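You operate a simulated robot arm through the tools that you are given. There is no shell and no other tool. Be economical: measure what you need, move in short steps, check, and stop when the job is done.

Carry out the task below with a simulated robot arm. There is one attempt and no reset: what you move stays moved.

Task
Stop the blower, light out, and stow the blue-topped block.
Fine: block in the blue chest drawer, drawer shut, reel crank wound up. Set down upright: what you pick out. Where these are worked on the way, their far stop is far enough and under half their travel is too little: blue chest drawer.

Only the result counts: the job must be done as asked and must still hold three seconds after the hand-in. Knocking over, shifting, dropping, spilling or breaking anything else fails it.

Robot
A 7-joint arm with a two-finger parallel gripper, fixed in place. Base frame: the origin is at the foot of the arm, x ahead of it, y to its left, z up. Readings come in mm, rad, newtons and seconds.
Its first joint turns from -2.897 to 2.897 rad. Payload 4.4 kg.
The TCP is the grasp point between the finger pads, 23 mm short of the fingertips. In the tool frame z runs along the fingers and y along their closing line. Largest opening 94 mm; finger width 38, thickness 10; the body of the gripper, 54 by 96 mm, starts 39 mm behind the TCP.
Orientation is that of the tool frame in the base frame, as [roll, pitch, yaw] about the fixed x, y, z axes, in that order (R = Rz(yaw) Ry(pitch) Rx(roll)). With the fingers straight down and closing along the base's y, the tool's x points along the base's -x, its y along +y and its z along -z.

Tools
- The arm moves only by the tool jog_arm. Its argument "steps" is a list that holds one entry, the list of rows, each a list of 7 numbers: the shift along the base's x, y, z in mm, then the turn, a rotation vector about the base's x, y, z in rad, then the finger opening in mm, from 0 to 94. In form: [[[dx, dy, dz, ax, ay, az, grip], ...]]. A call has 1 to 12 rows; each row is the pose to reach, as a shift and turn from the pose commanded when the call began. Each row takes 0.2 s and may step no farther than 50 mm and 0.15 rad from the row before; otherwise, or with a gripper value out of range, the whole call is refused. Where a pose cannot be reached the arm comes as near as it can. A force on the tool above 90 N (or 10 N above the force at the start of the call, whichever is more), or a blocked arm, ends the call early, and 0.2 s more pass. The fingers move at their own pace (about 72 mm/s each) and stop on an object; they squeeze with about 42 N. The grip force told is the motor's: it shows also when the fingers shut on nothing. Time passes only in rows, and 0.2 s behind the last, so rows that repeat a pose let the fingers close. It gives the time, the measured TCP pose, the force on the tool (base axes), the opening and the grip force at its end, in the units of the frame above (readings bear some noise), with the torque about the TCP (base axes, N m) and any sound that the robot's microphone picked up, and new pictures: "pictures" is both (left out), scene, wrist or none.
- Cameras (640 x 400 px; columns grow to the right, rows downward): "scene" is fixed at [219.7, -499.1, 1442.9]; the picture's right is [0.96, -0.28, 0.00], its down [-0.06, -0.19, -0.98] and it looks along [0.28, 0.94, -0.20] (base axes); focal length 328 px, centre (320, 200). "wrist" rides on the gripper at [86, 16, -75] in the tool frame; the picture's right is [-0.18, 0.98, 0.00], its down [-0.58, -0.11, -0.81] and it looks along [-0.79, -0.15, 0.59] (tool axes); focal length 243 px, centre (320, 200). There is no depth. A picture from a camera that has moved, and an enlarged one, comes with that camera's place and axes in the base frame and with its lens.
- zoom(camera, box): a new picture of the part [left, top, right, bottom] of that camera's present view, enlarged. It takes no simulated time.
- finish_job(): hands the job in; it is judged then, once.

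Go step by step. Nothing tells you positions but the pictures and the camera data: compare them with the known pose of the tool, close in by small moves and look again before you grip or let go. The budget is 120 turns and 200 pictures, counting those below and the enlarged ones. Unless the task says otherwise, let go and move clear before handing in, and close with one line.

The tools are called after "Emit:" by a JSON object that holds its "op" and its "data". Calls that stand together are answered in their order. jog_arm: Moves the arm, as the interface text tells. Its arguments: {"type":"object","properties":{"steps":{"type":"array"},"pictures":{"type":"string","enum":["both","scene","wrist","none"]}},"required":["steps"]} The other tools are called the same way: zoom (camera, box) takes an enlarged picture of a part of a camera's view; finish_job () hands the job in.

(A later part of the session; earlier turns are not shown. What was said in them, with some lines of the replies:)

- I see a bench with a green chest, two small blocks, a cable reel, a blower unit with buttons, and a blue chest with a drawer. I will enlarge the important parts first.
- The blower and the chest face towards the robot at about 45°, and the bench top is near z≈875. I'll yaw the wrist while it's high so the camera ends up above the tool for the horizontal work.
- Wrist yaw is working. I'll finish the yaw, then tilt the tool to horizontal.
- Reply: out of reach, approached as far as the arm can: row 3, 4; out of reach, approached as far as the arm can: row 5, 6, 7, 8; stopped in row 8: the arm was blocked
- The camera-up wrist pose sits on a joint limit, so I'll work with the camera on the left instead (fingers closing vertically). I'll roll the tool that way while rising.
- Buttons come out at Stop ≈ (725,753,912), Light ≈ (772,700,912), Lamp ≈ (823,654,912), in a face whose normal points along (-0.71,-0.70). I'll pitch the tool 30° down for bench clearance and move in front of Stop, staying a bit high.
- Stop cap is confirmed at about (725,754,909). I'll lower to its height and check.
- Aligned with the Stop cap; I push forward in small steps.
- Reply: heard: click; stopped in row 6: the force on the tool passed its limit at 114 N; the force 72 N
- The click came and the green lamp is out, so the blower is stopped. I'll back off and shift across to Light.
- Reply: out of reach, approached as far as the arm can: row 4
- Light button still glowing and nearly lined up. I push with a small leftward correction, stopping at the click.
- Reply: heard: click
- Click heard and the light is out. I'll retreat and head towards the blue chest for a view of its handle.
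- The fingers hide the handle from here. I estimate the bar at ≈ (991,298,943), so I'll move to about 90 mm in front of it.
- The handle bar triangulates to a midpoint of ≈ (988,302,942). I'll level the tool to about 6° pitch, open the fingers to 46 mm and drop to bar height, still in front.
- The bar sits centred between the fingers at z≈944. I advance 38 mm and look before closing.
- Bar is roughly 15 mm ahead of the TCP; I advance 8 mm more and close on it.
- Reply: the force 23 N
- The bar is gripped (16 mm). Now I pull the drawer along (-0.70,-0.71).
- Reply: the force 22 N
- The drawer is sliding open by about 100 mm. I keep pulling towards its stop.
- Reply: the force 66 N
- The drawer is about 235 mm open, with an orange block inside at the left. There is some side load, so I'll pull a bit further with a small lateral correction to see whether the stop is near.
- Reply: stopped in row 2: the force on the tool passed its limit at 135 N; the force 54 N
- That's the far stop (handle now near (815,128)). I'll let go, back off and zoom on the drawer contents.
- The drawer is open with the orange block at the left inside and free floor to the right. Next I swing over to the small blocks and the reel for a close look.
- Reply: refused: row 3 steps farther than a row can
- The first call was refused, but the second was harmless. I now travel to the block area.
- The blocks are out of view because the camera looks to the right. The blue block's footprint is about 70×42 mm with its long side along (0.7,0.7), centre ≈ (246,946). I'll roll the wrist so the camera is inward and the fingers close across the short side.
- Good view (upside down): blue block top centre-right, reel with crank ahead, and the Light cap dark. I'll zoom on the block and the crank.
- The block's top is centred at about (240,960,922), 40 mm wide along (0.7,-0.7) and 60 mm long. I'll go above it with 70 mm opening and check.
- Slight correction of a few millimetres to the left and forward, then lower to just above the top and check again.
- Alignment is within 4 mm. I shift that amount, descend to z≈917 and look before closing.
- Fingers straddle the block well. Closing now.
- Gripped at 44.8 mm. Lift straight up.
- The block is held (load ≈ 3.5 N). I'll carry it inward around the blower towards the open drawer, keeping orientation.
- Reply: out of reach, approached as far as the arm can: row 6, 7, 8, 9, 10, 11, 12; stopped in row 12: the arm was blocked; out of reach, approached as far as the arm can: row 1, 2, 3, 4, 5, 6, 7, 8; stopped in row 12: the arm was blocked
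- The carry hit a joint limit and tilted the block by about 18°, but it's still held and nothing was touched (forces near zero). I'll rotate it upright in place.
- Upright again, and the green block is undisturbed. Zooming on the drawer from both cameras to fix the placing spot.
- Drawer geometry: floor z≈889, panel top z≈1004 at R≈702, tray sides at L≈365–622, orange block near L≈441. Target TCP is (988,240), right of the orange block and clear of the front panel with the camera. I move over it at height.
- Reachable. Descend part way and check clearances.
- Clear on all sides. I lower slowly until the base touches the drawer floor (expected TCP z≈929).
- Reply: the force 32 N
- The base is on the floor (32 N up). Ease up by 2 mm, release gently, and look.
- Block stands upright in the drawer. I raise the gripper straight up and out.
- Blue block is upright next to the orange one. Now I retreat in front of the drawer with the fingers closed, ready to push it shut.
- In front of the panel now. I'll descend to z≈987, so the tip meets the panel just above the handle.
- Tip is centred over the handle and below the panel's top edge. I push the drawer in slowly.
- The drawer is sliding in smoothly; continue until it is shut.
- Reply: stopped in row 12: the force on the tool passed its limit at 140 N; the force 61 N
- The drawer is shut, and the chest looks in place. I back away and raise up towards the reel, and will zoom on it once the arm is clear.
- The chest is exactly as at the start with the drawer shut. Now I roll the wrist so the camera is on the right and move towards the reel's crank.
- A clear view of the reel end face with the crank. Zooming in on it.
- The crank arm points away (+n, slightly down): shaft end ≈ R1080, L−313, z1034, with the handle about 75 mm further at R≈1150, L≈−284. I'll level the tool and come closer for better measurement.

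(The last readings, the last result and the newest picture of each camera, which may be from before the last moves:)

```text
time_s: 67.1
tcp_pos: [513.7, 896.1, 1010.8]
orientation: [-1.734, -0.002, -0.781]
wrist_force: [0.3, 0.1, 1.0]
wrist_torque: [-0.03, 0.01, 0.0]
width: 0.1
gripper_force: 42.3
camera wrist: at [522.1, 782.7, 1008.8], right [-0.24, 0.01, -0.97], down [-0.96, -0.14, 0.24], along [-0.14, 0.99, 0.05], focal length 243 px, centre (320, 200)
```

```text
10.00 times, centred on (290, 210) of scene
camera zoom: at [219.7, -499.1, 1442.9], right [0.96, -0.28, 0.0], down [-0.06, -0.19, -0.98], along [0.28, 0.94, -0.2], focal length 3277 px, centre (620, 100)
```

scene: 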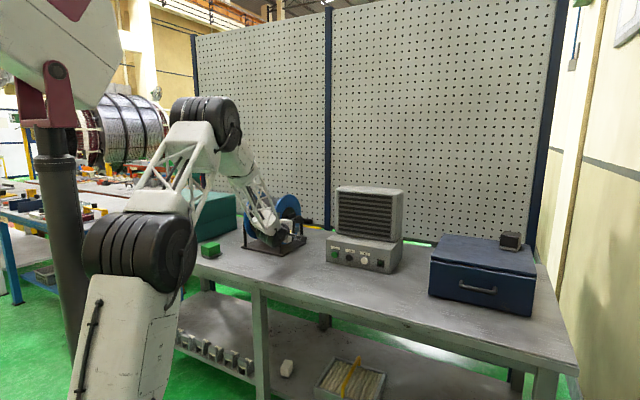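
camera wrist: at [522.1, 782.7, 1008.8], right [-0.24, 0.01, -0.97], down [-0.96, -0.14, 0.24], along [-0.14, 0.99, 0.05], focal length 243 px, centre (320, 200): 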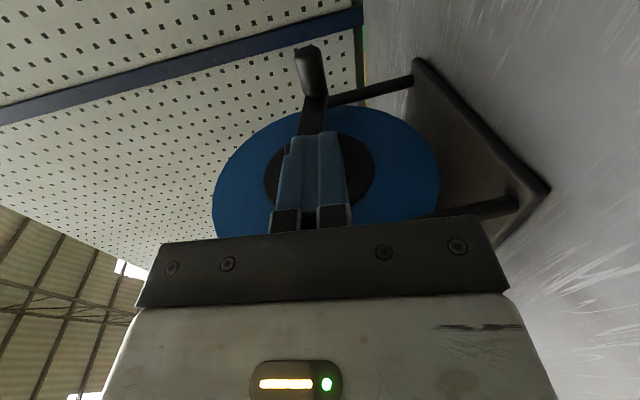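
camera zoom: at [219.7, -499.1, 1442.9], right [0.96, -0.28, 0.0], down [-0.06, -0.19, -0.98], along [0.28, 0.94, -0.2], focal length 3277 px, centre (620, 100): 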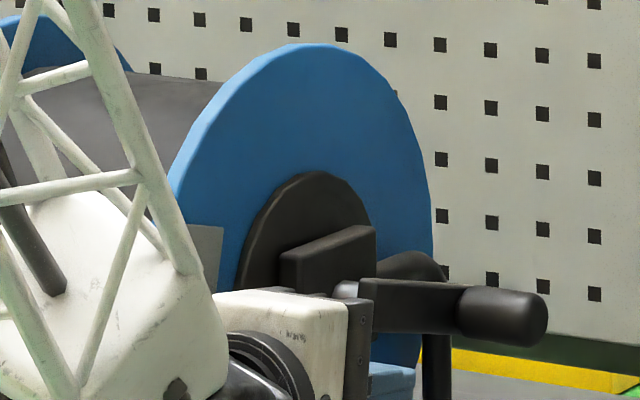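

The handle triangulates well to (618,1047,999), i.e. R≈1179, L≈−295, with the pivot near R≈1100, z≈1028. I'll open the fingers and advance part way to test reach and clearance.

Emit:
{"op": "jog_arm", "data": {"steps": [[[18, 28, -3, 0, 0, 0, 30], [36, 52, -6, 0, 0, 0, 50], [54, 76, -10, 0, 0, 0, 50], [72, 99, -10, 0, 0, 0, 50], [72, 99, -10, 0, 0, 0, 50]]]}}

Emit:
{"op": "zoom", "data": {"camera": "scene", "box": [265, 190, 315, 230]}}

```text
time_s: 68.3
tcp_pos: [584.8, 997.5, 1001.3]
orientation: [-1.735, -0.002, -0.782]
wrist_force: [0.5, -0.4, -0.3]
wrist_torque: [-0.03, -0.04, 0.02]
width: 49.9
gripper_force: 0.0
camera wrist: at [592.9, 882.9, 998.6], right [-0.24, 0.01, -0.97], down [-0.96, -0.14, 0.24], along [-0.13, 0.99, 0.05], focal length 243 px, centre (320, 200)
```

scene: 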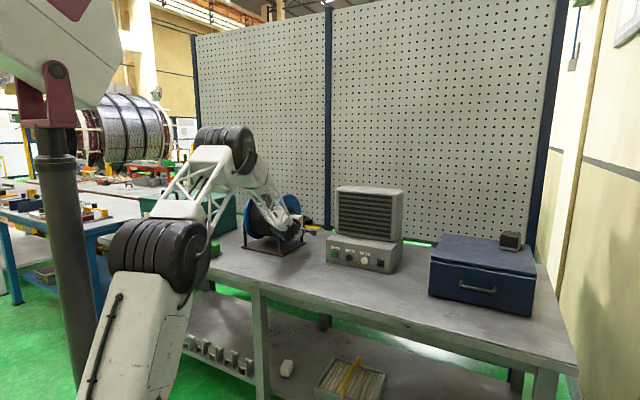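
wrist: 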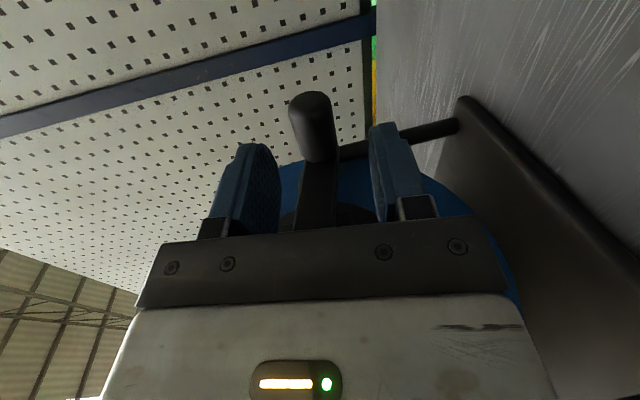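

```text
10.00 times, centred on (290, 210) of scene
camera zoom: at [219.7, -499.1, 1442.9], right [0.96, -0.28, 0.0], down [-0.06, -0.19, -0.98], along [0.28, 0.94, -0.2], focal length 3277 px, centre (620, 100)
```

zoom: 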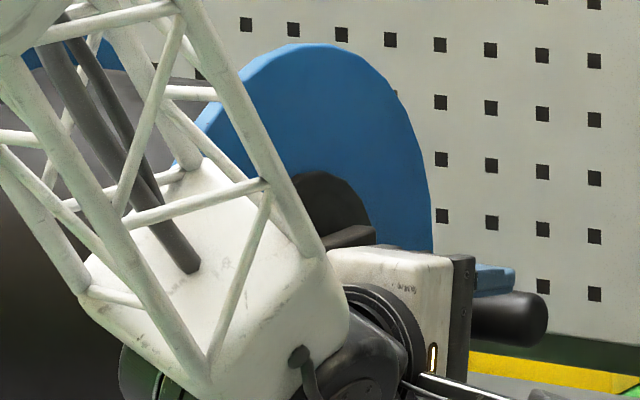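

Handle is centred between the fingers at z≈1000. Advance 45 mm, then check before closing.

Emit:
{"op": "jog_arm", "data": {"steps": [[[11, 11, 0, 0, 0, 0, 50], [22, 22, 0, 0, 0, 0, 50], [32, 33, 0, 0, 0, 0, 50], [32, 33, 0, 0, 0, 0, 50]]]}}

```text
time_s: 68.9
tcp_pos: [600.9, 1014.0, 1001.1]
orientation: [-1.741, -0.001, -0.779]
wrist_force: [-47.6, -80.1, 21.3]
wrist_torque: [1.18, 0.64, 4.62]
width: 50.1
gripper_force: 0.0
stopped in row 2: the force on the tool passed its limit at 205 N (the readings are from after the stop); the commanded pose is now the measured one
camera wrist: at [608.3, 899.3, 999.2], right [-0.25, 0.01, -0.97], down [-0.96, -0.14, 0.24], along [-0.14, 0.99, 0.04], focal length 243 px, centre (320, 200)
```

scene: 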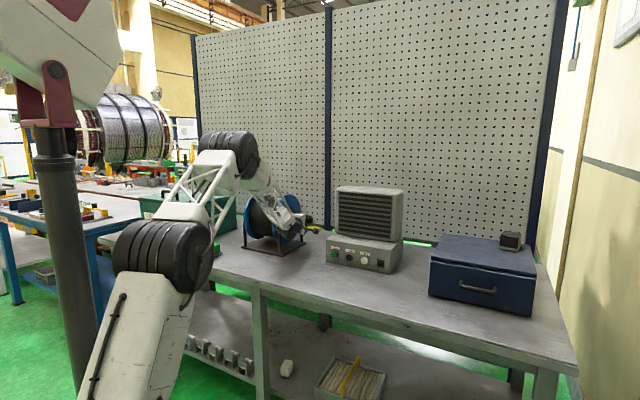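
wrist: 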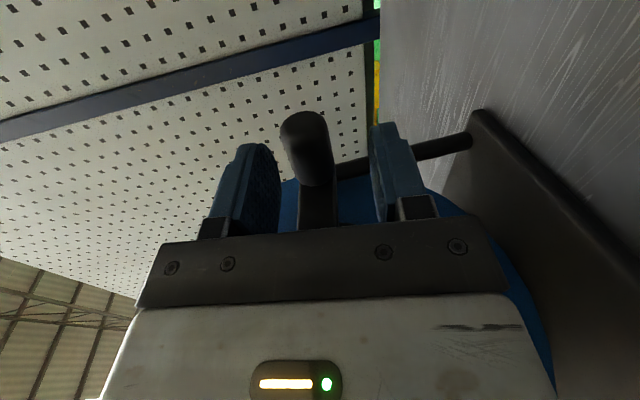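

I hit something on the left of the wrist, probably the reel's front leg, so I back off. I'll then check that the reel hasn't shifted and re-approach with the heading turned to come in from the right.

Emit:
{"op": "jog_arm", "data": {"steps": [[[-10, -10, 0, 0, 0, 0, 50], [-30, -30, 0, 0, 0, 0, 50], [-55, -60, 0, 0, 0, 0, 50], [-70, -100, 20, 0, 0, 0, 50], [-70, -140, 60, 0, 0, 0, 50], [-60, -180, 100, 0, 0, 0, 50], [-40, -220, 120, 0, 0, 0, 50], [0, -245, 120, 0, 0, 0, 50], [35, -280, 120, 0, 0, 0, 50], [70, -315, 120, 0, 0, 0, 50]]], "pictures": "none"}}

Emit:
{"op": "zoom", "data": {"camera": "scene", "box": [180, 180, 320, 268]}}

```text
refused: row 5 steps farther than a row can; nothing moved
```

```text
4.55 times, centred on (250, 224) of scene
camera zoom: at [219.7, -499.1, 1442.9], right [0.96, -0.28, 0.0], down [-0.06, -0.19, -0.98], along [0.28, 0.94, -0.2], focal length 1490 px, centre (638, 91)
```

zoom: 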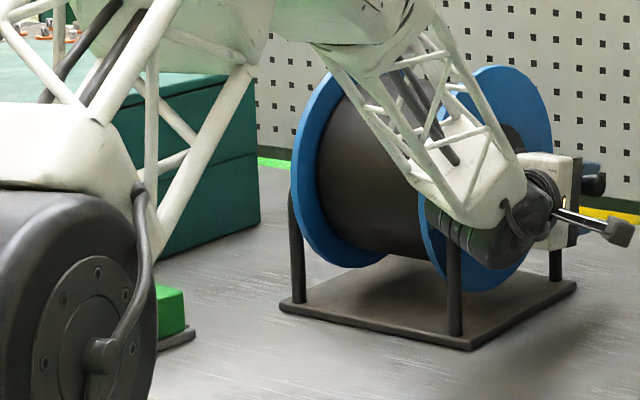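

The reel's base corners are at the same pixels as before, so it did not shift. I retreat and yaw the tool by 0.38 rad so the wrist comes from the right of the leg.

Emit:
{"op": "jog_arm", "data": {"steps": [[[-8, -8, 0, 0, 0, 0, 50], [-25, -25, 0, 0, 0, 0, 50], [-45, -50, 0, 0, 0, 0, 50], [-60, -75, 0, 0, 0, 0, 50], [-60, -85, 0, 0, 0, 0.13, 50], [-60, -85, 0, 0, 0, 0.26, 50], [-60, -85, 0, 0, 0, 0.38, 50]]]}}

Emit:
{"op": "zoom", "data": {"camera": "scene", "box": [180, 180, 320, 268]}}

```text
time_s: 70.5
tcp_pos: [542.1, 929.6, 999.6]
orientation: [-1.741, -0.001, -0.4]
wrist_force: [0.1, 0.0, 0.2]
wrist_torque: [-0.02, 0.02, 0.02]
width: 50.2
gripper_force: 0.0
camera wrist: at [591.9, 826.5, 997.6], right [-0.23, -0.08, -0.97], down [-0.84, -0.49, 0.24], along [-0.49, 0.87, 0.04], focal length 243 px, centre (320, 200)
```

scene: 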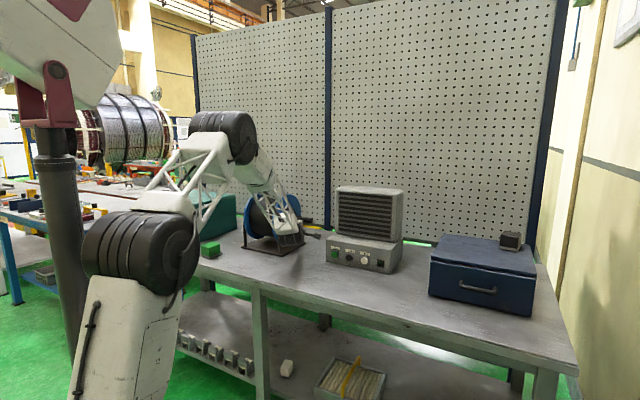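
wrist: 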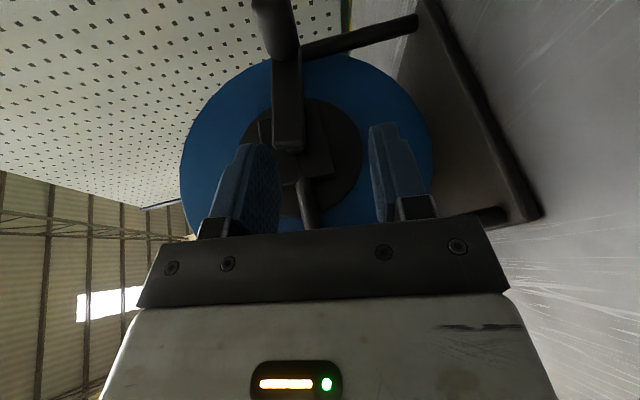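

```text
4.55 times, centred on (250, 224) of scene
camera zoom: at [219.7, -499.1, 1442.9], right [0.96, -0.28, 0.0], down [-0.06, -0.19, -0.98], along [0.28, 0.94, -0.2], focal length 1490 px, centre (638, 91)
```

zoom: 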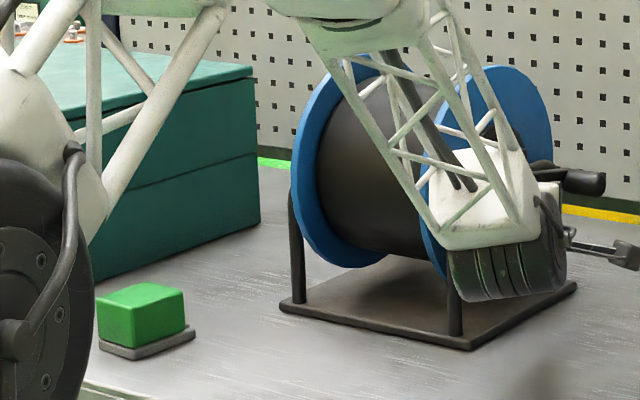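

The wrist drum now sits to the right of the leg. I advance in short steps towards the handle along the new line.

Emit:
{"op": "jog_arm", "data": {"steps": [[[12, 16, 0, 0, 0, 0, 50], [24, 32, 0, 0, 0, 0, 50], [36, 48, 0, 0, 0, 0, 50], [46, 62, 0, 0, 0, 0, 50]]]}}

Emit:
{"op": "zoom", "data": {"camera": "scene", "box": [240, 180, 350, 260]}}

```text
time_s: 71.5
tcp_pos: [586.1, 993.8, 999.6]
orientation: [-1.741, -0.003, -0.399]
wrist_force: [0.4, 0.5, 0.5]
wrist_torque: [-0.04, 0.01, 0.02]
width: 50.1
gripper_force: 0.1
camera wrist: at [636.5, 890.7, 997.6], right [-0.23, -0.08, -0.97], down [-0.84, -0.49, 0.24], along [-0.49, 0.87, 0.04], focal length 243 px, centre (320, 200)
```

scene: 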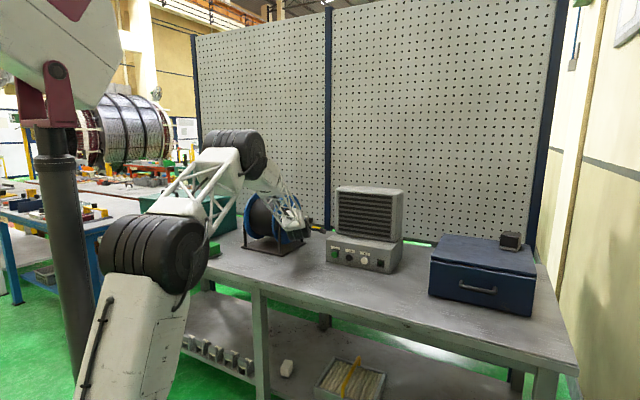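
wrist: 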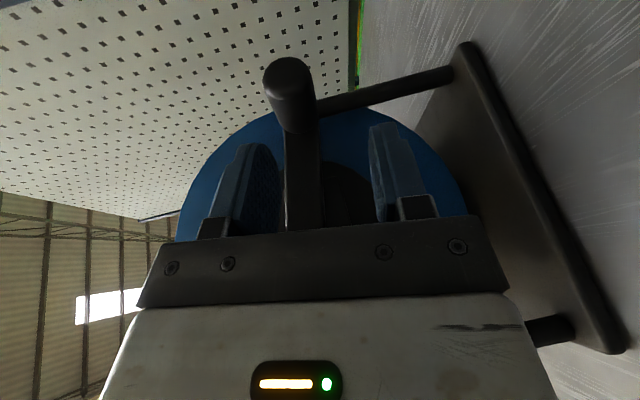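

```text
5.00 times, centred on (295, 220) of scene
camera zoom: at [219.7, -499.1, 1442.9], right [0.96, -0.28, 0.0], down [-0.06, -0.19, -0.98], along [0.28, 0.94, -0.2], focal length 1638 px, centre (445, 100)
```

zoom: 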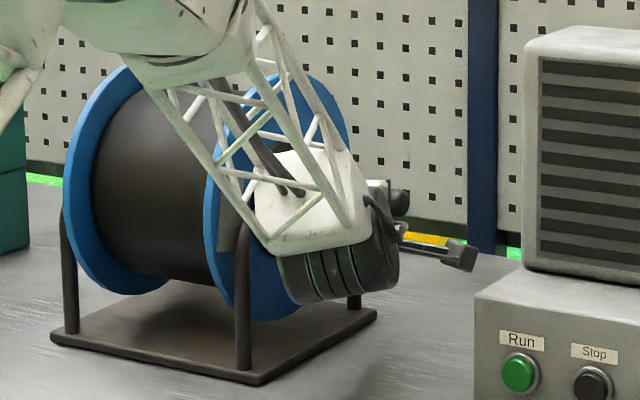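

Clear of the leg and reel. Handle is slightly above the finger centre, so I raise 4 mm and advance the rest.

Emit:
{"op": "jog_arm", "data": {"steps": [[[8, 10, 4, 0, 0, 0, 50], [16, 20, 5, 0, 0, 0, 50], [24, 30, 5, 0, 0, 0, 50], [32, 39, 5, 0, 0, 0, 50]]]}}

```text
time_s: 72.5
tcp_pos: [620.7, 1031.8, 1004.7]
orientation: [-1.74, -0.003, -0.399]
wrist_force: [-0.6, 0.3, 0.2]
wrist_torque: [0.0, 0.0, -0.02]
width: 50.0
gripper_force: 0.0
camera wrist: at [669.9, 929.5, 1002.1], right [-0.23, -0.08, -0.97], down [-0.84, -0.49, 0.24], along [-0.49, 0.87, 0.04], focal length 243 px, centre (320, 200)
```

scene: 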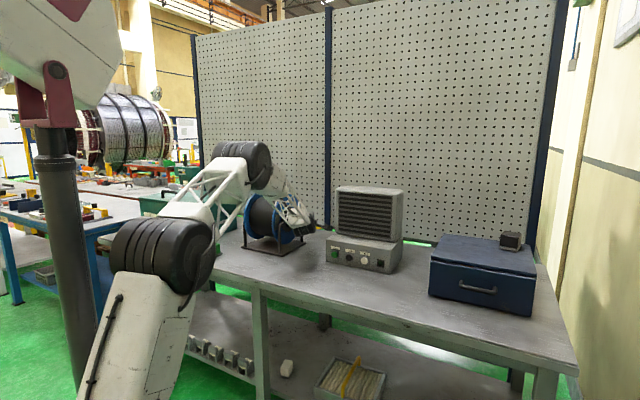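
wrist: 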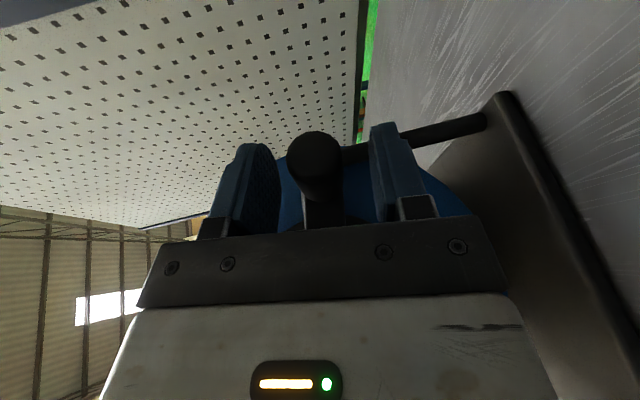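

The handle now sits between the pads near the TCP. Closing on it.

Emit:
{"op": "jog_arm", "data": {"steps": [[[0, 0, 0, 0, 0, 0, 30], [0, 0, 0, 0, 0, 0, 15], [0, 0, 0, 0, 0, 0, 10], [0, 0, 0, 0, 0, 0, 10]]], "pictures": "wrist"}}

```text
time_s: 73.5
tcp_pos: [619.1, 1032.3, 1005.2]
orientation: [-1.741, -0.003, -0.398]
wrist_force: [4.7, 12.1, 6.5]
wrist_torque: [0.84, 1.21, -0.67]
width: 29.0
gripper_force: 45.1
camera wrist: at [670.0, 929.5, 1002.6], right [-0.23, -0.08, -0.97], down [-0.84, -0.49, 0.24], along [-0.49, 0.87, 0.04], focal length 243 px, centre (320, 200)
```

wrist: 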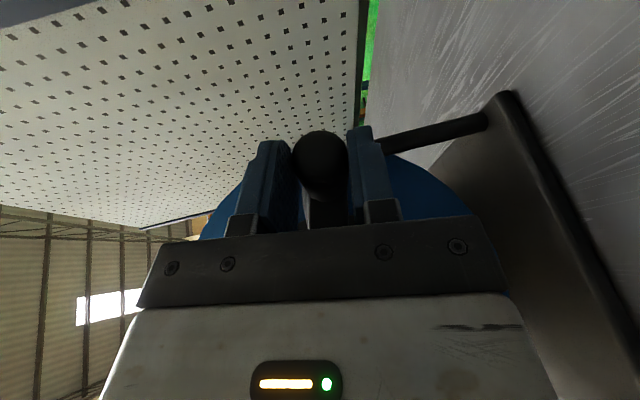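

Gripped (29 mm). I test-turn the crank upward a little and read the forces to find which way it turns.

Emit:
{"op": "jog_arm", "data": {"steps": [[[0.7, 0.7, 4, 0, 0, 0, 10], [1.4, 1.4, 8, 0, 0, 0, 10], [2, 2, 12, 0, 0, 0, 10]]], "pictures": "none"}}

```text
time_s: 74.3
tcp_pos: [621.1, 1034.6, 1016.2]
orientation: [-1.741, -0.004, -0.399]
wrist_force: [-5.9, -7.0, -7.2]
wrist_torque: [1.06, 0.83, 0.35]
width: 28.9
gripper_force: 45.1
```

Up is free. I'll check whether down is blocked, to identify the unwound end.

Emit:
{"op": "jog_arm", "data": {"steps": [[[-0.7, -0.7, -4, 0, 0, 0, 10], [-1.4, -1.4, -8, 0, 0, 0, 10], [-2, -2, -12, 0, 0, 0, 10], [-3.5, -3.5, -16, 0, 0, 0, 10], [-5, -5, -20, 0, 0, 0, 10]]], "pictures": "none"}}

```text
time_s: 75.5
tcp_pos: [614.9, 1028.3, 995.0]
orientation: [-1.74, -0.005, -0.4]
wrist_force: [12.3, 12.1, 3.7]
wrist_torque: [0.73, 1.21, -0.74]
width: 28.8
gripper_force: 44.9
```

Both directions move freely here, so the arm is near horizontal and not at a stop. I continue downward along the arc to see whether a stop comes.

Emit:
{"op": "jog_arm", "data": {"steps": [[[2, 2, -7, 0, 0, 0, 10], [1, 1, -15, 0, 0, 0, 10], [-2, -2, -25, 0, 0, 0, 10], [-6, -6, -34, 0, 0, 0, 10]]], "pictures": "scene"}}

Emit:
{"op": "zoom", "data": {"camera": "scene", "box": [240, 180, 350, 260]}}

```text
time_s: 76.5
tcp_pos: [609.7, 1022.7, 963.7]
orientation: [-1.738, -0.004, -0.401]
wrist_force: [-19.4, -10.7, 26.8]
wrist_torque: [1.04, 0.85, 0.27]
width: 28.9
gripper_force: 45.0
```

scene: 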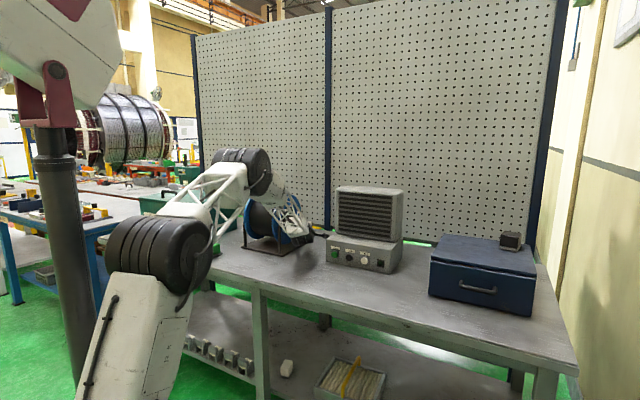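

```text
5.00 times, centred on (295, 220) of scene
camera zoom: at [219.7, -499.1, 1442.9], right [0.96, -0.28, 0.0], down [-0.06, -0.19, -0.98], along [0.28, 0.94, -0.2], focal length 1638 px, centre (445, 100)
```

zoom: 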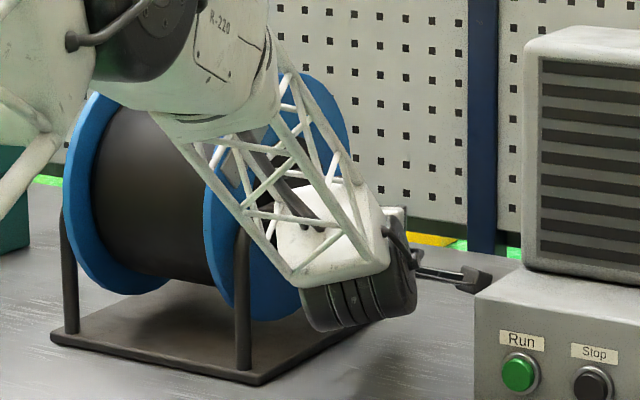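

It turns freely downwards too (about 30° so far). I fit the pivot at TCP-coordinates R≈1086, z≈1018, r≈83, and follow that circle further down looking for a stop.

Emit:
{"op": "jog_arm", "data": {"steps": [[[-11.8, -12, -9.3, 0, 0, 0, 10], [-20.1, -20.4, -17.6, 0, 0, 0, 10], [-31.3, -31.8, -24.6, 0, 0, 0, 10], [-43.2, -43.8, -28.2, 0, 0, 0, 10]]], "pictures": "wrist"}}

```text
time_s: 77.5
tcp_pos: [568.9, 978.4, 941.8]
orientation: [-1.733, -0.004, -0.4]
wrist_force: [21.1, 13.2, 62.4]
wrist_torque: [0.54, 1.34, -0.56]
width: 38.7
gripper_force: 32.4
camera wrist: at [619.0, 875.8, 938.9], right [-0.23, -0.07, -0.97], down [-0.84, -0.49, 0.24], along [-0.49, 0.87, 0.05], focal length 243 px, centre (320, 200)
```

wrist: 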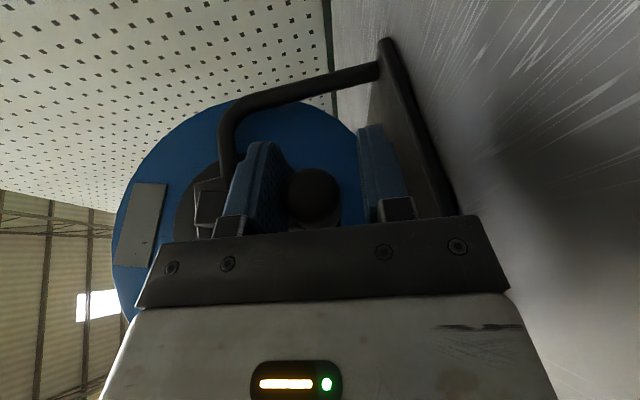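

The handle is now at the bottom, and the load says the true radius is smaller (r≈71, pivot ≈ R1100, z1017). I continue round with the corrected circle.

Emit:
{"op": "jog_arm", "data": {"steps": [[[-2.1, -2.1, 4.5, 0, 0, 0, 10], [-10.1, -10.3, 6.6, 0, 0, 0, 10], [-22.1, -22.4, 13.7, 0, 0, 0, 10], [-32.4, -32.9, 25, 0, 0, 0, 10], [-40.4, -40.9, 39.7, 0, 0, 0, 10]]], "pictures": "wrist"}}

```text
time_s: 78.7
tcp_pos: [525.7, 936.0, 969.0]
orientation: [-1.748, -0.005, -0.4]
wrist_force: [0.4, 0.2, -0.4]
wrist_torque: [0.02, 0.0, 0.0]
width: 9.7
gripper_force: 0.1
camera wrist: at [575.7, 832.0, 967.2], right [-0.23, -0.09, -0.97], down [-0.84, -0.49, 0.25], along [-0.49, 0.87, 0.04], focal length 243 px, centre (320, 200)
```

wrist: 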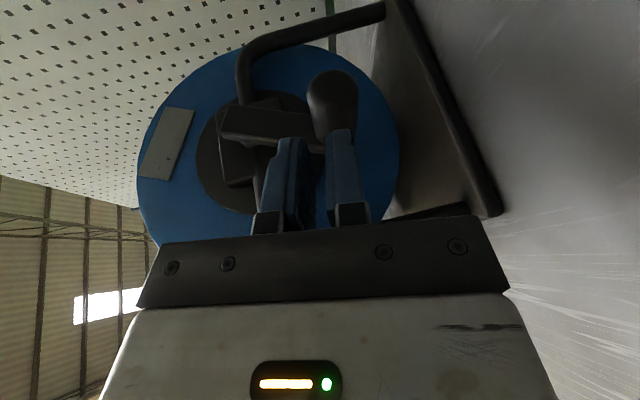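

The fingers slid off the handle, which has stayed near the bottom; that may be a stop. I zoom in to measure the arm's angle.

Emit:
{"op": "zoom", "data": {"camera": "wrist", "box": [130, 30, 410, 220]}}

Emit:
{"op": "zoom", "data": {"camera": "scene", "box": [240, 180, 350, 260]}}

```text
2.11 times, centred on (270, 125) of wrist
camera zoom: at [575.7, 832.0, 967.2], right [-0.23, -0.09, -0.97], down [-0.84, -0.49, 0.25], along [-0.49, 0.87, 0.04], focal length 511 px, centre (425, 358)
```

zoom: 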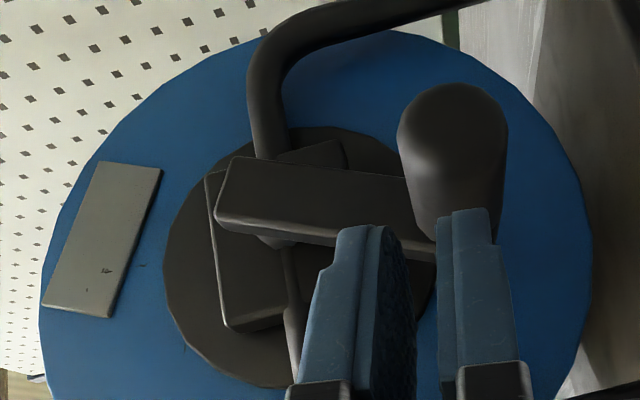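

```text
5.00 times, centred on (295, 220) of scene
camera zoom: at [219.7, -499.1, 1442.9], right [0.96, -0.28, 0.0], down [-0.06, -0.19, -0.98], along [0.28, 0.94, -0.2], focal length 1638 px, centre (445, 100)
```

zoom: 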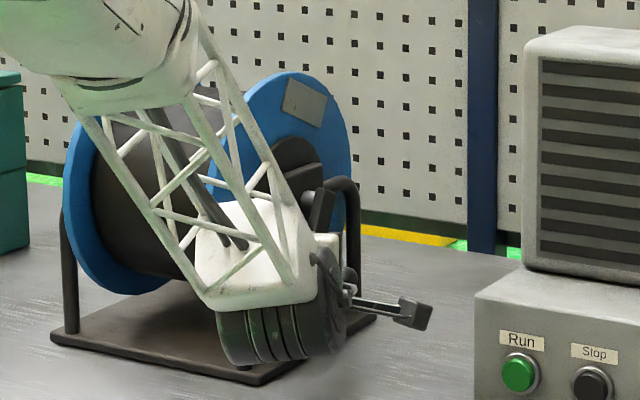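

The arm now points down and slightly past vertical (θ≈−110°), with pivot ≈ R1107, z1015 and handle ≈ (551,979,953). I'll back off, open and regrasp to continue and see whether it's a stop.

Emit:
{"op": "jog_arm", "data": {"steps": [[[-12, -28, 0, 0, 0, 0, 30], [-12, -28, -8, 0, 0, 0, 52], [-12, -28, -14, 0, 0, 0, 52], [0, 0, -14, 0, 0, 0, 52], [10, 12, -14, 0, 0, 0, 52]]], "pictures": "wrist"}}

```text
time_s: 79.9
tcp_pos: [536.3, 948.6, 959.7]
orientation: [-1.742, -0.003, -0.401]
wrist_force: [-0.2, 0.3, 0.6]
wrist_torque: [-0.02, 0.0, -0.01]
width: 52.1
gripper_force: 0.1
camera wrist: at [586.2, 845.5, 957.4], right [-0.23, -0.08, -0.97], down [-0.84, -0.49, 0.24], along [-0.49, 0.87, 0.04], focal length 243 px, centre (320, 200)
```

wrist: 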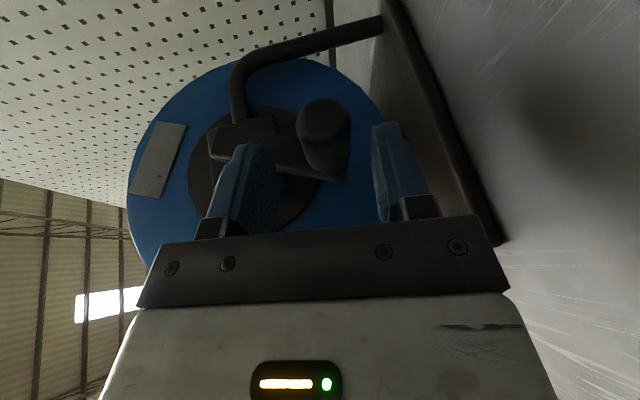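

Handle is between the fingers; advance and close.

Emit:
{"op": "jog_arm", "data": {"steps": [[[8, 9, -2, 0, 0, 0, 52], [17, 19, -4, 0, 0, 0, 52], [17, 19, -4, 0, 0, 0, 30], [17, 19, -4, 0, 0, 0, 10], [17, 19, -4, 0, 0, 0, 10]]], "pictures": "wrist"}}

```text
time_s: 81.1
tcp_pos: [553.7, 966.8, 953.3]
orientation: [-1.743, -0.001, -0.4]
wrist_force: [-2.6, 0.1, -20.7]
wrist_torque: [0.43, 0.98, -0.39]
width: 28.9
gripper_force: 44.7
camera wrist: at [603.7, 863.9, 950.6], right [-0.23, -0.09, -0.97], down [-0.84, -0.49, 0.24], along [-0.49, 0.87, 0.04], focal length 243 px, centre (320, 200)
```

wrist: 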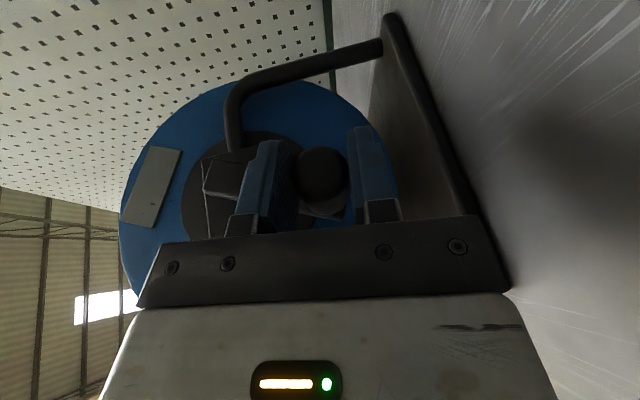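

Regripped well at 28.9 mm. Turn on by about 20° and read the forces.

Emit:
{"op": "jog_arm", "data": {"steps": [[[-4, -4, 0, 0, 0, 0, 10], [-8, -8, 2.5, 0, 0, 0, 10], [-15, -15.2, 9, 0, 0, 0, 10]]], "pictures": "wrist"}}

```text
time_s: 81.9
tcp_pos: [540.1, 953.3, 965.0]
orientation: [-1.743, -0.004, -0.4]
wrist_force: [-1.6, 1.6, -17.8]
wrist_torque: [0.34, 1.32, -0.11]
width: 29.3
gripper_force: 44.7
camera wrist: at [589.5, 849.6, 962.4], right [-0.23, -0.08, -0.97], down [-0.84, -0.49, 0.24], along [-0.49, 0.87, 0.04], focal length 243 px, centre (320, 200)
```

wrist: 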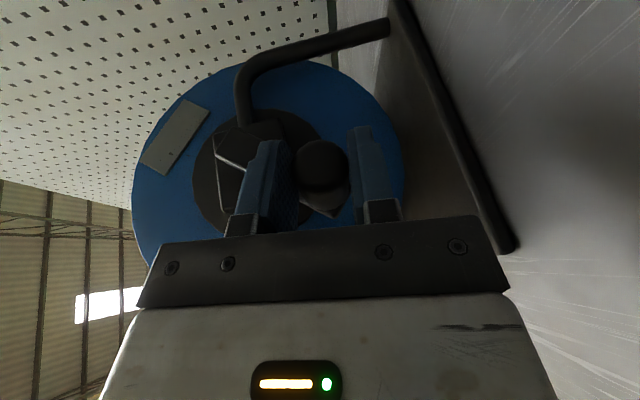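

No stop; the reel keeps turning. I follow the circle on the near side upward.

Emit:
{"op": "jog_arm", "data": {"steps": [[[-8.1, -8.2, 9.1, 0, 0, 0, 10], [-13.7, -13.9, 22.3, 0, 0, 0, 10], [-17.1, -17.4, 36.9, 0, 0, 0, 10], [-18.2, -18.4, 52, 0, 0, 0, 10]]], "pictures": "wrist"}}

```text
time_s: 82.9
tcp_pos: [521.7, 935.4, 1018.3]
orientation: [-1.74, -0.004, -0.401]
wrist_force: [-2.9, -14.5, -2.9]
wrist_torque: [0.89, 1.19, -0.46]
width: 29.1
gripper_force: 44.8
camera wrist: at [571.0, 831.6, 1016.5], right [-0.23, -0.08, -0.97], down [-0.84, -0.49, 0.24], along [-0.49, 0.87, 0.05], focal length 243 px, centre (320, 200)
```

wrist: 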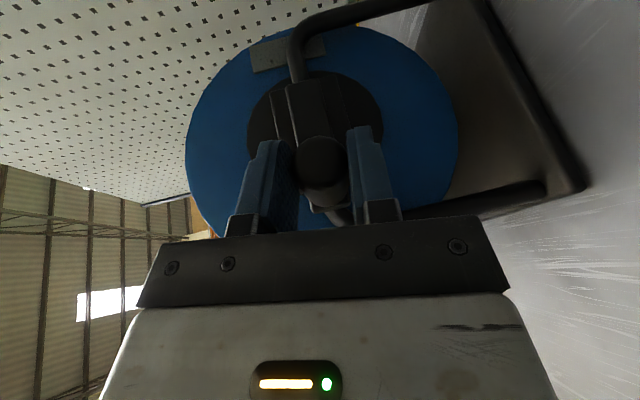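

Smooth so far at the half-turn mark. On over the top.

Emit:
{"op": "jog_arm", "data": {"steps": [[[1.1, 1.1, 16.7, 0, 0, 0, 10], [6, 6.1, 33.3, 0, 0, 0, 10], [13.6, 13.8, 47.4, 0, 0, 0, 10], [23.6, 23.9, 58.3, 0, 0, 0, 10], [35.2, 35.7, 65.2, 0, 0, 0, 10]]], "pictures": "wrist"}}

```text
time_s: 84.1
tcp_pos: [555.4, 970.0, 1083.7]
orientation: [-1.741, -0.004, -0.398]
wrist_force: [-6.0, -5.8, 0.2]
wrist_torque: [0.5, 0.97, -0.67]
width: 28.9
gripper_force: 44.2
camera wrist: at [605.1, 866.8, 1080.6], right [-0.23, -0.08, -0.97], down [-0.84, -0.49, 0.24], along [-0.49, 0.87, 0.04], focal length 243 px, centre (320, 200)
```

wrist: 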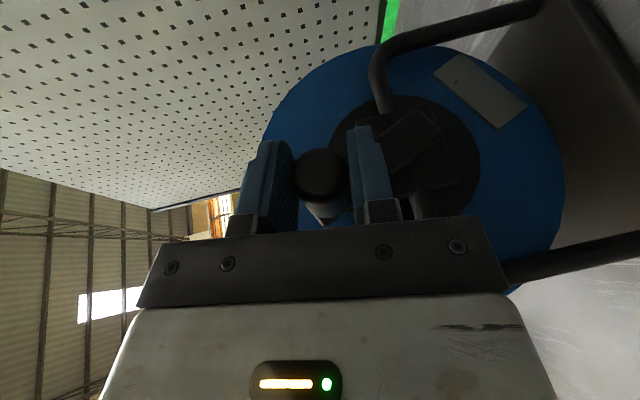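

The circle fits very well. Continue to complete the first turn.

Emit:
{"op": "jog_arm", "data": {"steps": [[[12, 12.2, 1.8, 0, 0, 0, 10], [24.5, 24.8, 0, 0, 0, 0, 10], [36.3, 36.8, -6.2, 0, 0, 0, 10], [46.5, 47.1, -16.6, 0, 0, 0, 10], [54.5, 55.3, -30.4, 0, 0, 0, 10], [59.7, 60.5, -46.7, 0, 0, 0, 10], [61.8, 62.7, -64.3, 0, 0, 0, 10], [60.5, 61.4, -82.1, 0, 0, 0, 10]]], "pictures": "wrist"}}

```text
time_s: 85.0
tcp_pos: [595.8, 1010.2, 1082.8]
orientation: [-1.73, -0.002, -0.401]
wrist_force: [-63.6, -103.4, 15.2]
wrist_torque: [1.45, -0.19, 0.34]
width: 32.2
gripper_force: 25.8
stopped in row 4: the force on the tool passed its limit at 184 N (the readings are from after the stop); the commanded pose is now the measured one
camera wrist: at [646.1, 907.7, 1079.4], right [-0.23, -0.07, -0.97], down [-0.84, -0.49, 0.23], along [-0.49, 0.87, 0.05], focal length 243 px, centre (320, 200)
```

wrist: 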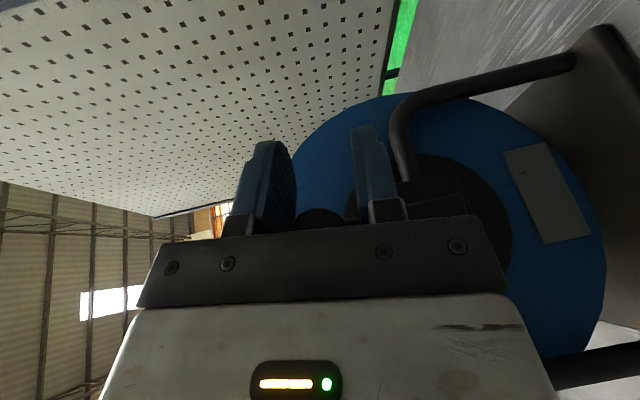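

A firm stop: about 260° of travel from the start, with the handle now against the palm and not giving at over 100 N. That looks like the wound-up end. I open the fingers and back out along the tool axis.

Emit:
{"op": "jog_arm", "data": {"steps": [[[-3, -7, 0, 0, 0, 0, 40], [-6, -14, 0, 0, 0, 0, 52], [-8, -18, 0, 0, 0, 0, 52], [-20, -45, 1, 0, 0, 0, 52], [-32, -75, 3, 0, 0, 0, 52], [-44, -105, 5, 0, 0, 0, 52]]]}}

Emit:
{"op": "zoom", "data": {"camera": "wrist", "box": [200, 0, 440, 180]}}

Emit:
{"op": "zoom", "data": {"camera": "scene", "box": [180, 180, 320, 268]}}

```text
time_s: 86.4
tcp_pos: [551.7, 907.6, 1083.2]
orientation: [-1.732, -0.004, -0.399]
wrist_force: [-1.1, 0.1, 0.1]
wrist_torque: [0.02, -0.01, 0.02]
width: 52.0
gripper_force: 0.2
camera wrist: at [601.4, 804.2, 1081.2], right [-0.23, -0.07, -0.97], down [-0.84, -0.49, 0.23], along [-0.49, 0.87, 0.05], focal length 243 px, centre (320, 200)
```

scene: 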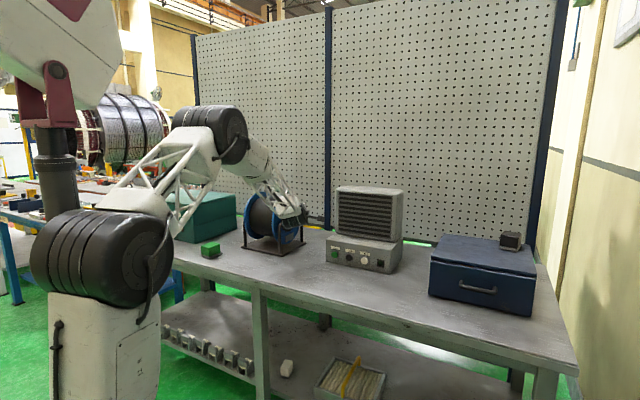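
wrist: 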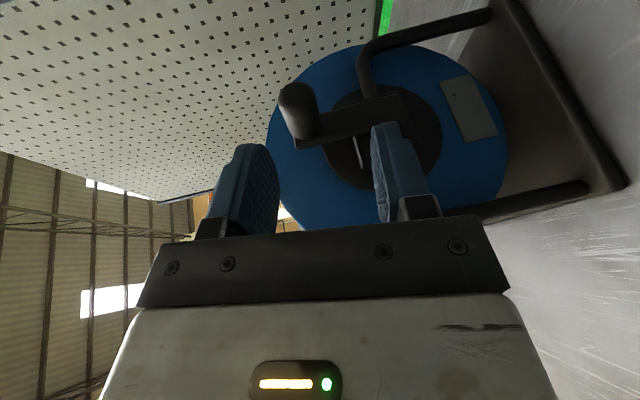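

```text
2.22 times, centred on (320, 90) of wrist
camera zoom: at [601.4, 804.2, 1081.2], right [-0.23, -0.07, -0.97], down [-0.84, -0.49, 0.23], along [-0.49, 0.87, 0.05], focal length 539 px, centre (320, 444)
```

zoom: 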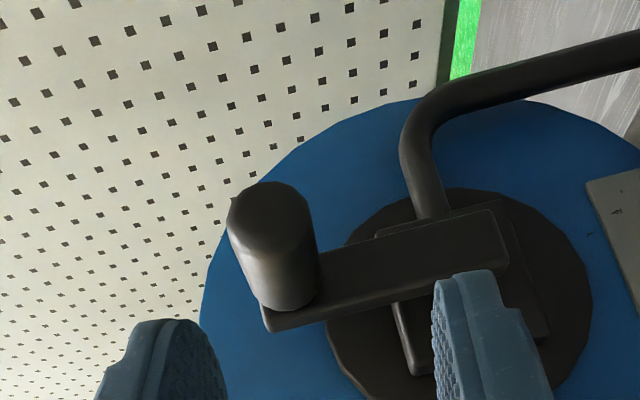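

```text
4.55 times, centred on (250, 224) of scene
camera zoom: at [219.7, -499.1, 1442.9], right [0.96, -0.28, 0.0], down [-0.06, -0.19, -0.98], along [0.28, 0.94, -0.2], focal length 1490 px, centre (638, 91)
```

zoom: 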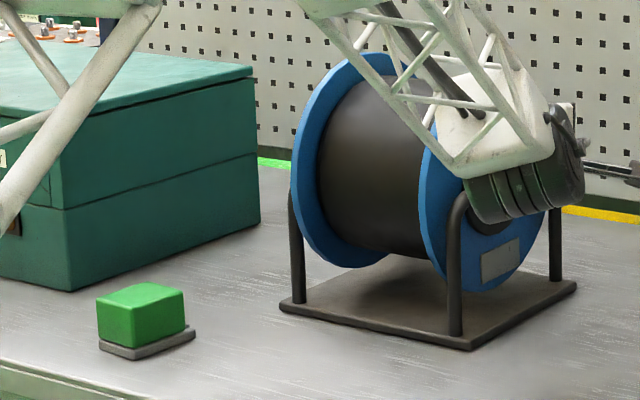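

The reel base hasn't moved, and the crank arm now points nearly straight up. To be sure it's hard on its stop, I'll nudge the handle onward with closed fingertips.

Emit:
{"op": "jog_arm", "data": {"steps": [[[-4, 2, 4, 0, 0, 0, 20], [-4, 2, 6, 0, 0, 0, 0], [4, 20, 8, 0, 0, 0, 0], [11, 37, 8, 0, 0, 0, 0], [15, 46, 8, 0, 0, 0, 0], [17, 51, 8, 0, 0, 0, 0], [19, 56, 8, 0, 0, 0, 0], [21, 60, 8, 0, 0, 0, 0]]], "pictures": "wrist"}}

```text
time_s: 87.9
tcp_pos: [568.9, 957.1, 1093.0]
orientation: [-1.732, -0.005, -0.399]
wrist_force: [-29.5, -52.6, 8.5]
wrist_torque: [0.13, -0.02, 0.57]
width: 0.0
gripper_force: 42.0
stopped in row 7: the force on the tool passed its limit at 122 N (the readings are from after the stop); the commanded pose is now the measured one
camera wrist: at [618.8, 852.8, 1090.3], right [-0.23, -0.08, -0.97], down [-0.84, -0.49, 0.23], along [-0.49, 0.87, 0.05], focal length 243 px, centre (320, 200)
```

wrist: 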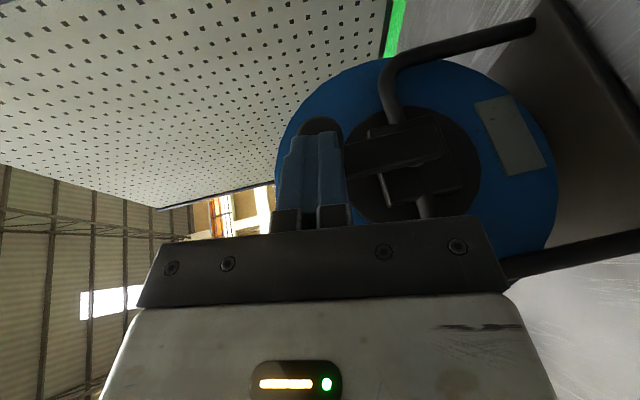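

A hard stop is confirmed, so the crank is fully wound. Backing away clear and checking the whole scene.

Emit:
{"op": "jog_arm", "data": {"steps": [[[-4, -10, 0, 0, 0, 0, 0], [-14, -35, 0, 0, 0, 0, 0], [-26, -65, 5, 0, 0, 0, 0], [-38, -100, 15, 0, 0, 0, 0], [-50, -140, 30, 0, 0, 0, 0], [-62, -180, 45, 0, 0, 0, 0], [-74, -220, 60, 0, 0, 0, 0], [-86, -260, 75, 0, 0, 0, 0], [-98, -300, 90, 0, 0, 0, 0]]]}}

Emit:
{"op": "zoom", "data": {"camera": "scene", "box": [180, 180, 340, 280]}}

Emit:
{"op": "zoom", "data": {"camera": "scene", "box": [310, 180, 420, 280]}}

```text
time_s: 89.9
tcp_pos: [471.3, 656.7, 1182.5]
orientation: [-1.731, -0.002, -0.399]
wrist_force: [-0.1, -0.3, -0.3]
wrist_torque: [0.01, 0.01, 0.0]
width: 0.0
gripper_force: 42.0
camera wrist: at [521.2, 552.8, 1178.4], right [-0.23, -0.08, -0.97], down [-0.84, -0.49, 0.24], along [-0.49, 0.87, 0.05], focal length 243 px, centre (320, 200)
```

scene: 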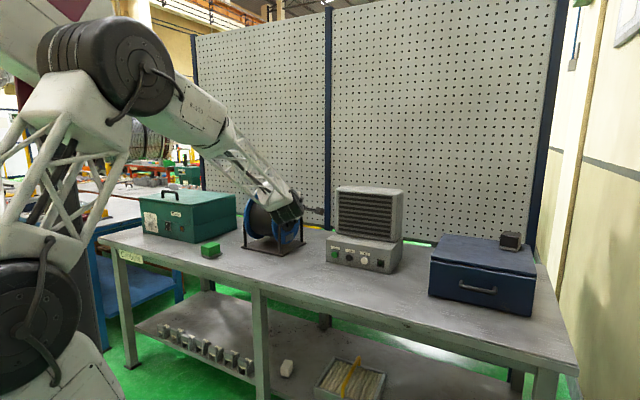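
wrist: 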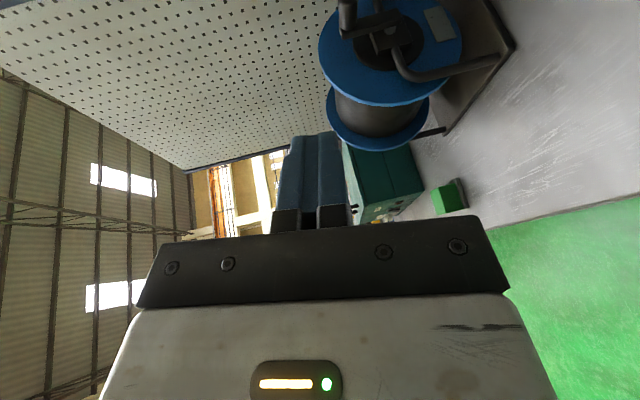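

```text
4.00 times, centred on (260, 230) of scene
camera zoom: at [219.7, -499.1, 1442.9], right [0.96, -0.28, 0.0], down [-0.06, -0.19, -0.98], along [0.28, 0.94, -0.2], focal length 1311 px, centre (560, 80)
```

zoom: 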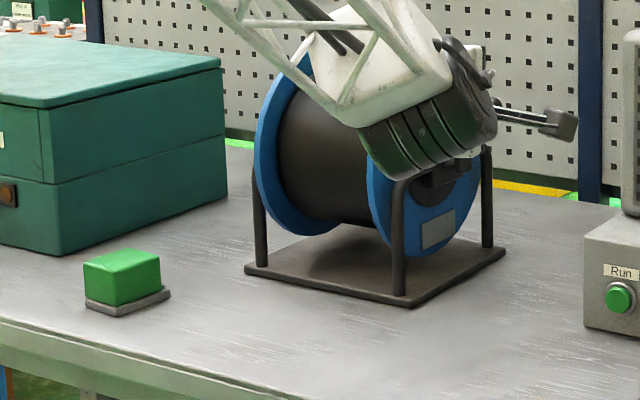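

```text
4.00 times, centred on (365, 230) of scene
camera zoom: at [219.7, -499.1, 1442.9], right [0.96, -0.28, 0.0], down [-0.06, -0.19, -0.98], along [0.28, 0.94, -0.2], focal length 1311 px, centre (140, 80)
```

zoom: 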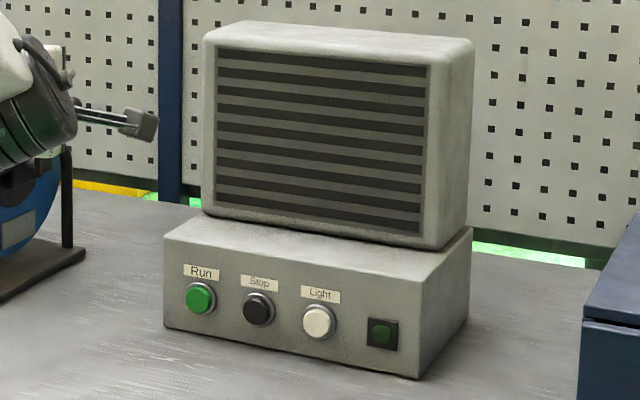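

The run lamp and the light are both out, the drawer is shut with the blue block upright inside, and the crank is wound to its stop. Nothing else has moved and the arm is clear, so I hand in.

Emit:
{"op": "finish_job", "data": {}}

```text
The job is handed in.
```

I stopped the blower, put the light out, stowed the blue-topped block upright in the blue chest drawer, and shut the drawer. I also wound the reel crank clockwise (seen from its handle side) to a hard stop. Nothing marked which way counts as winding up, so that direction is my judgement.
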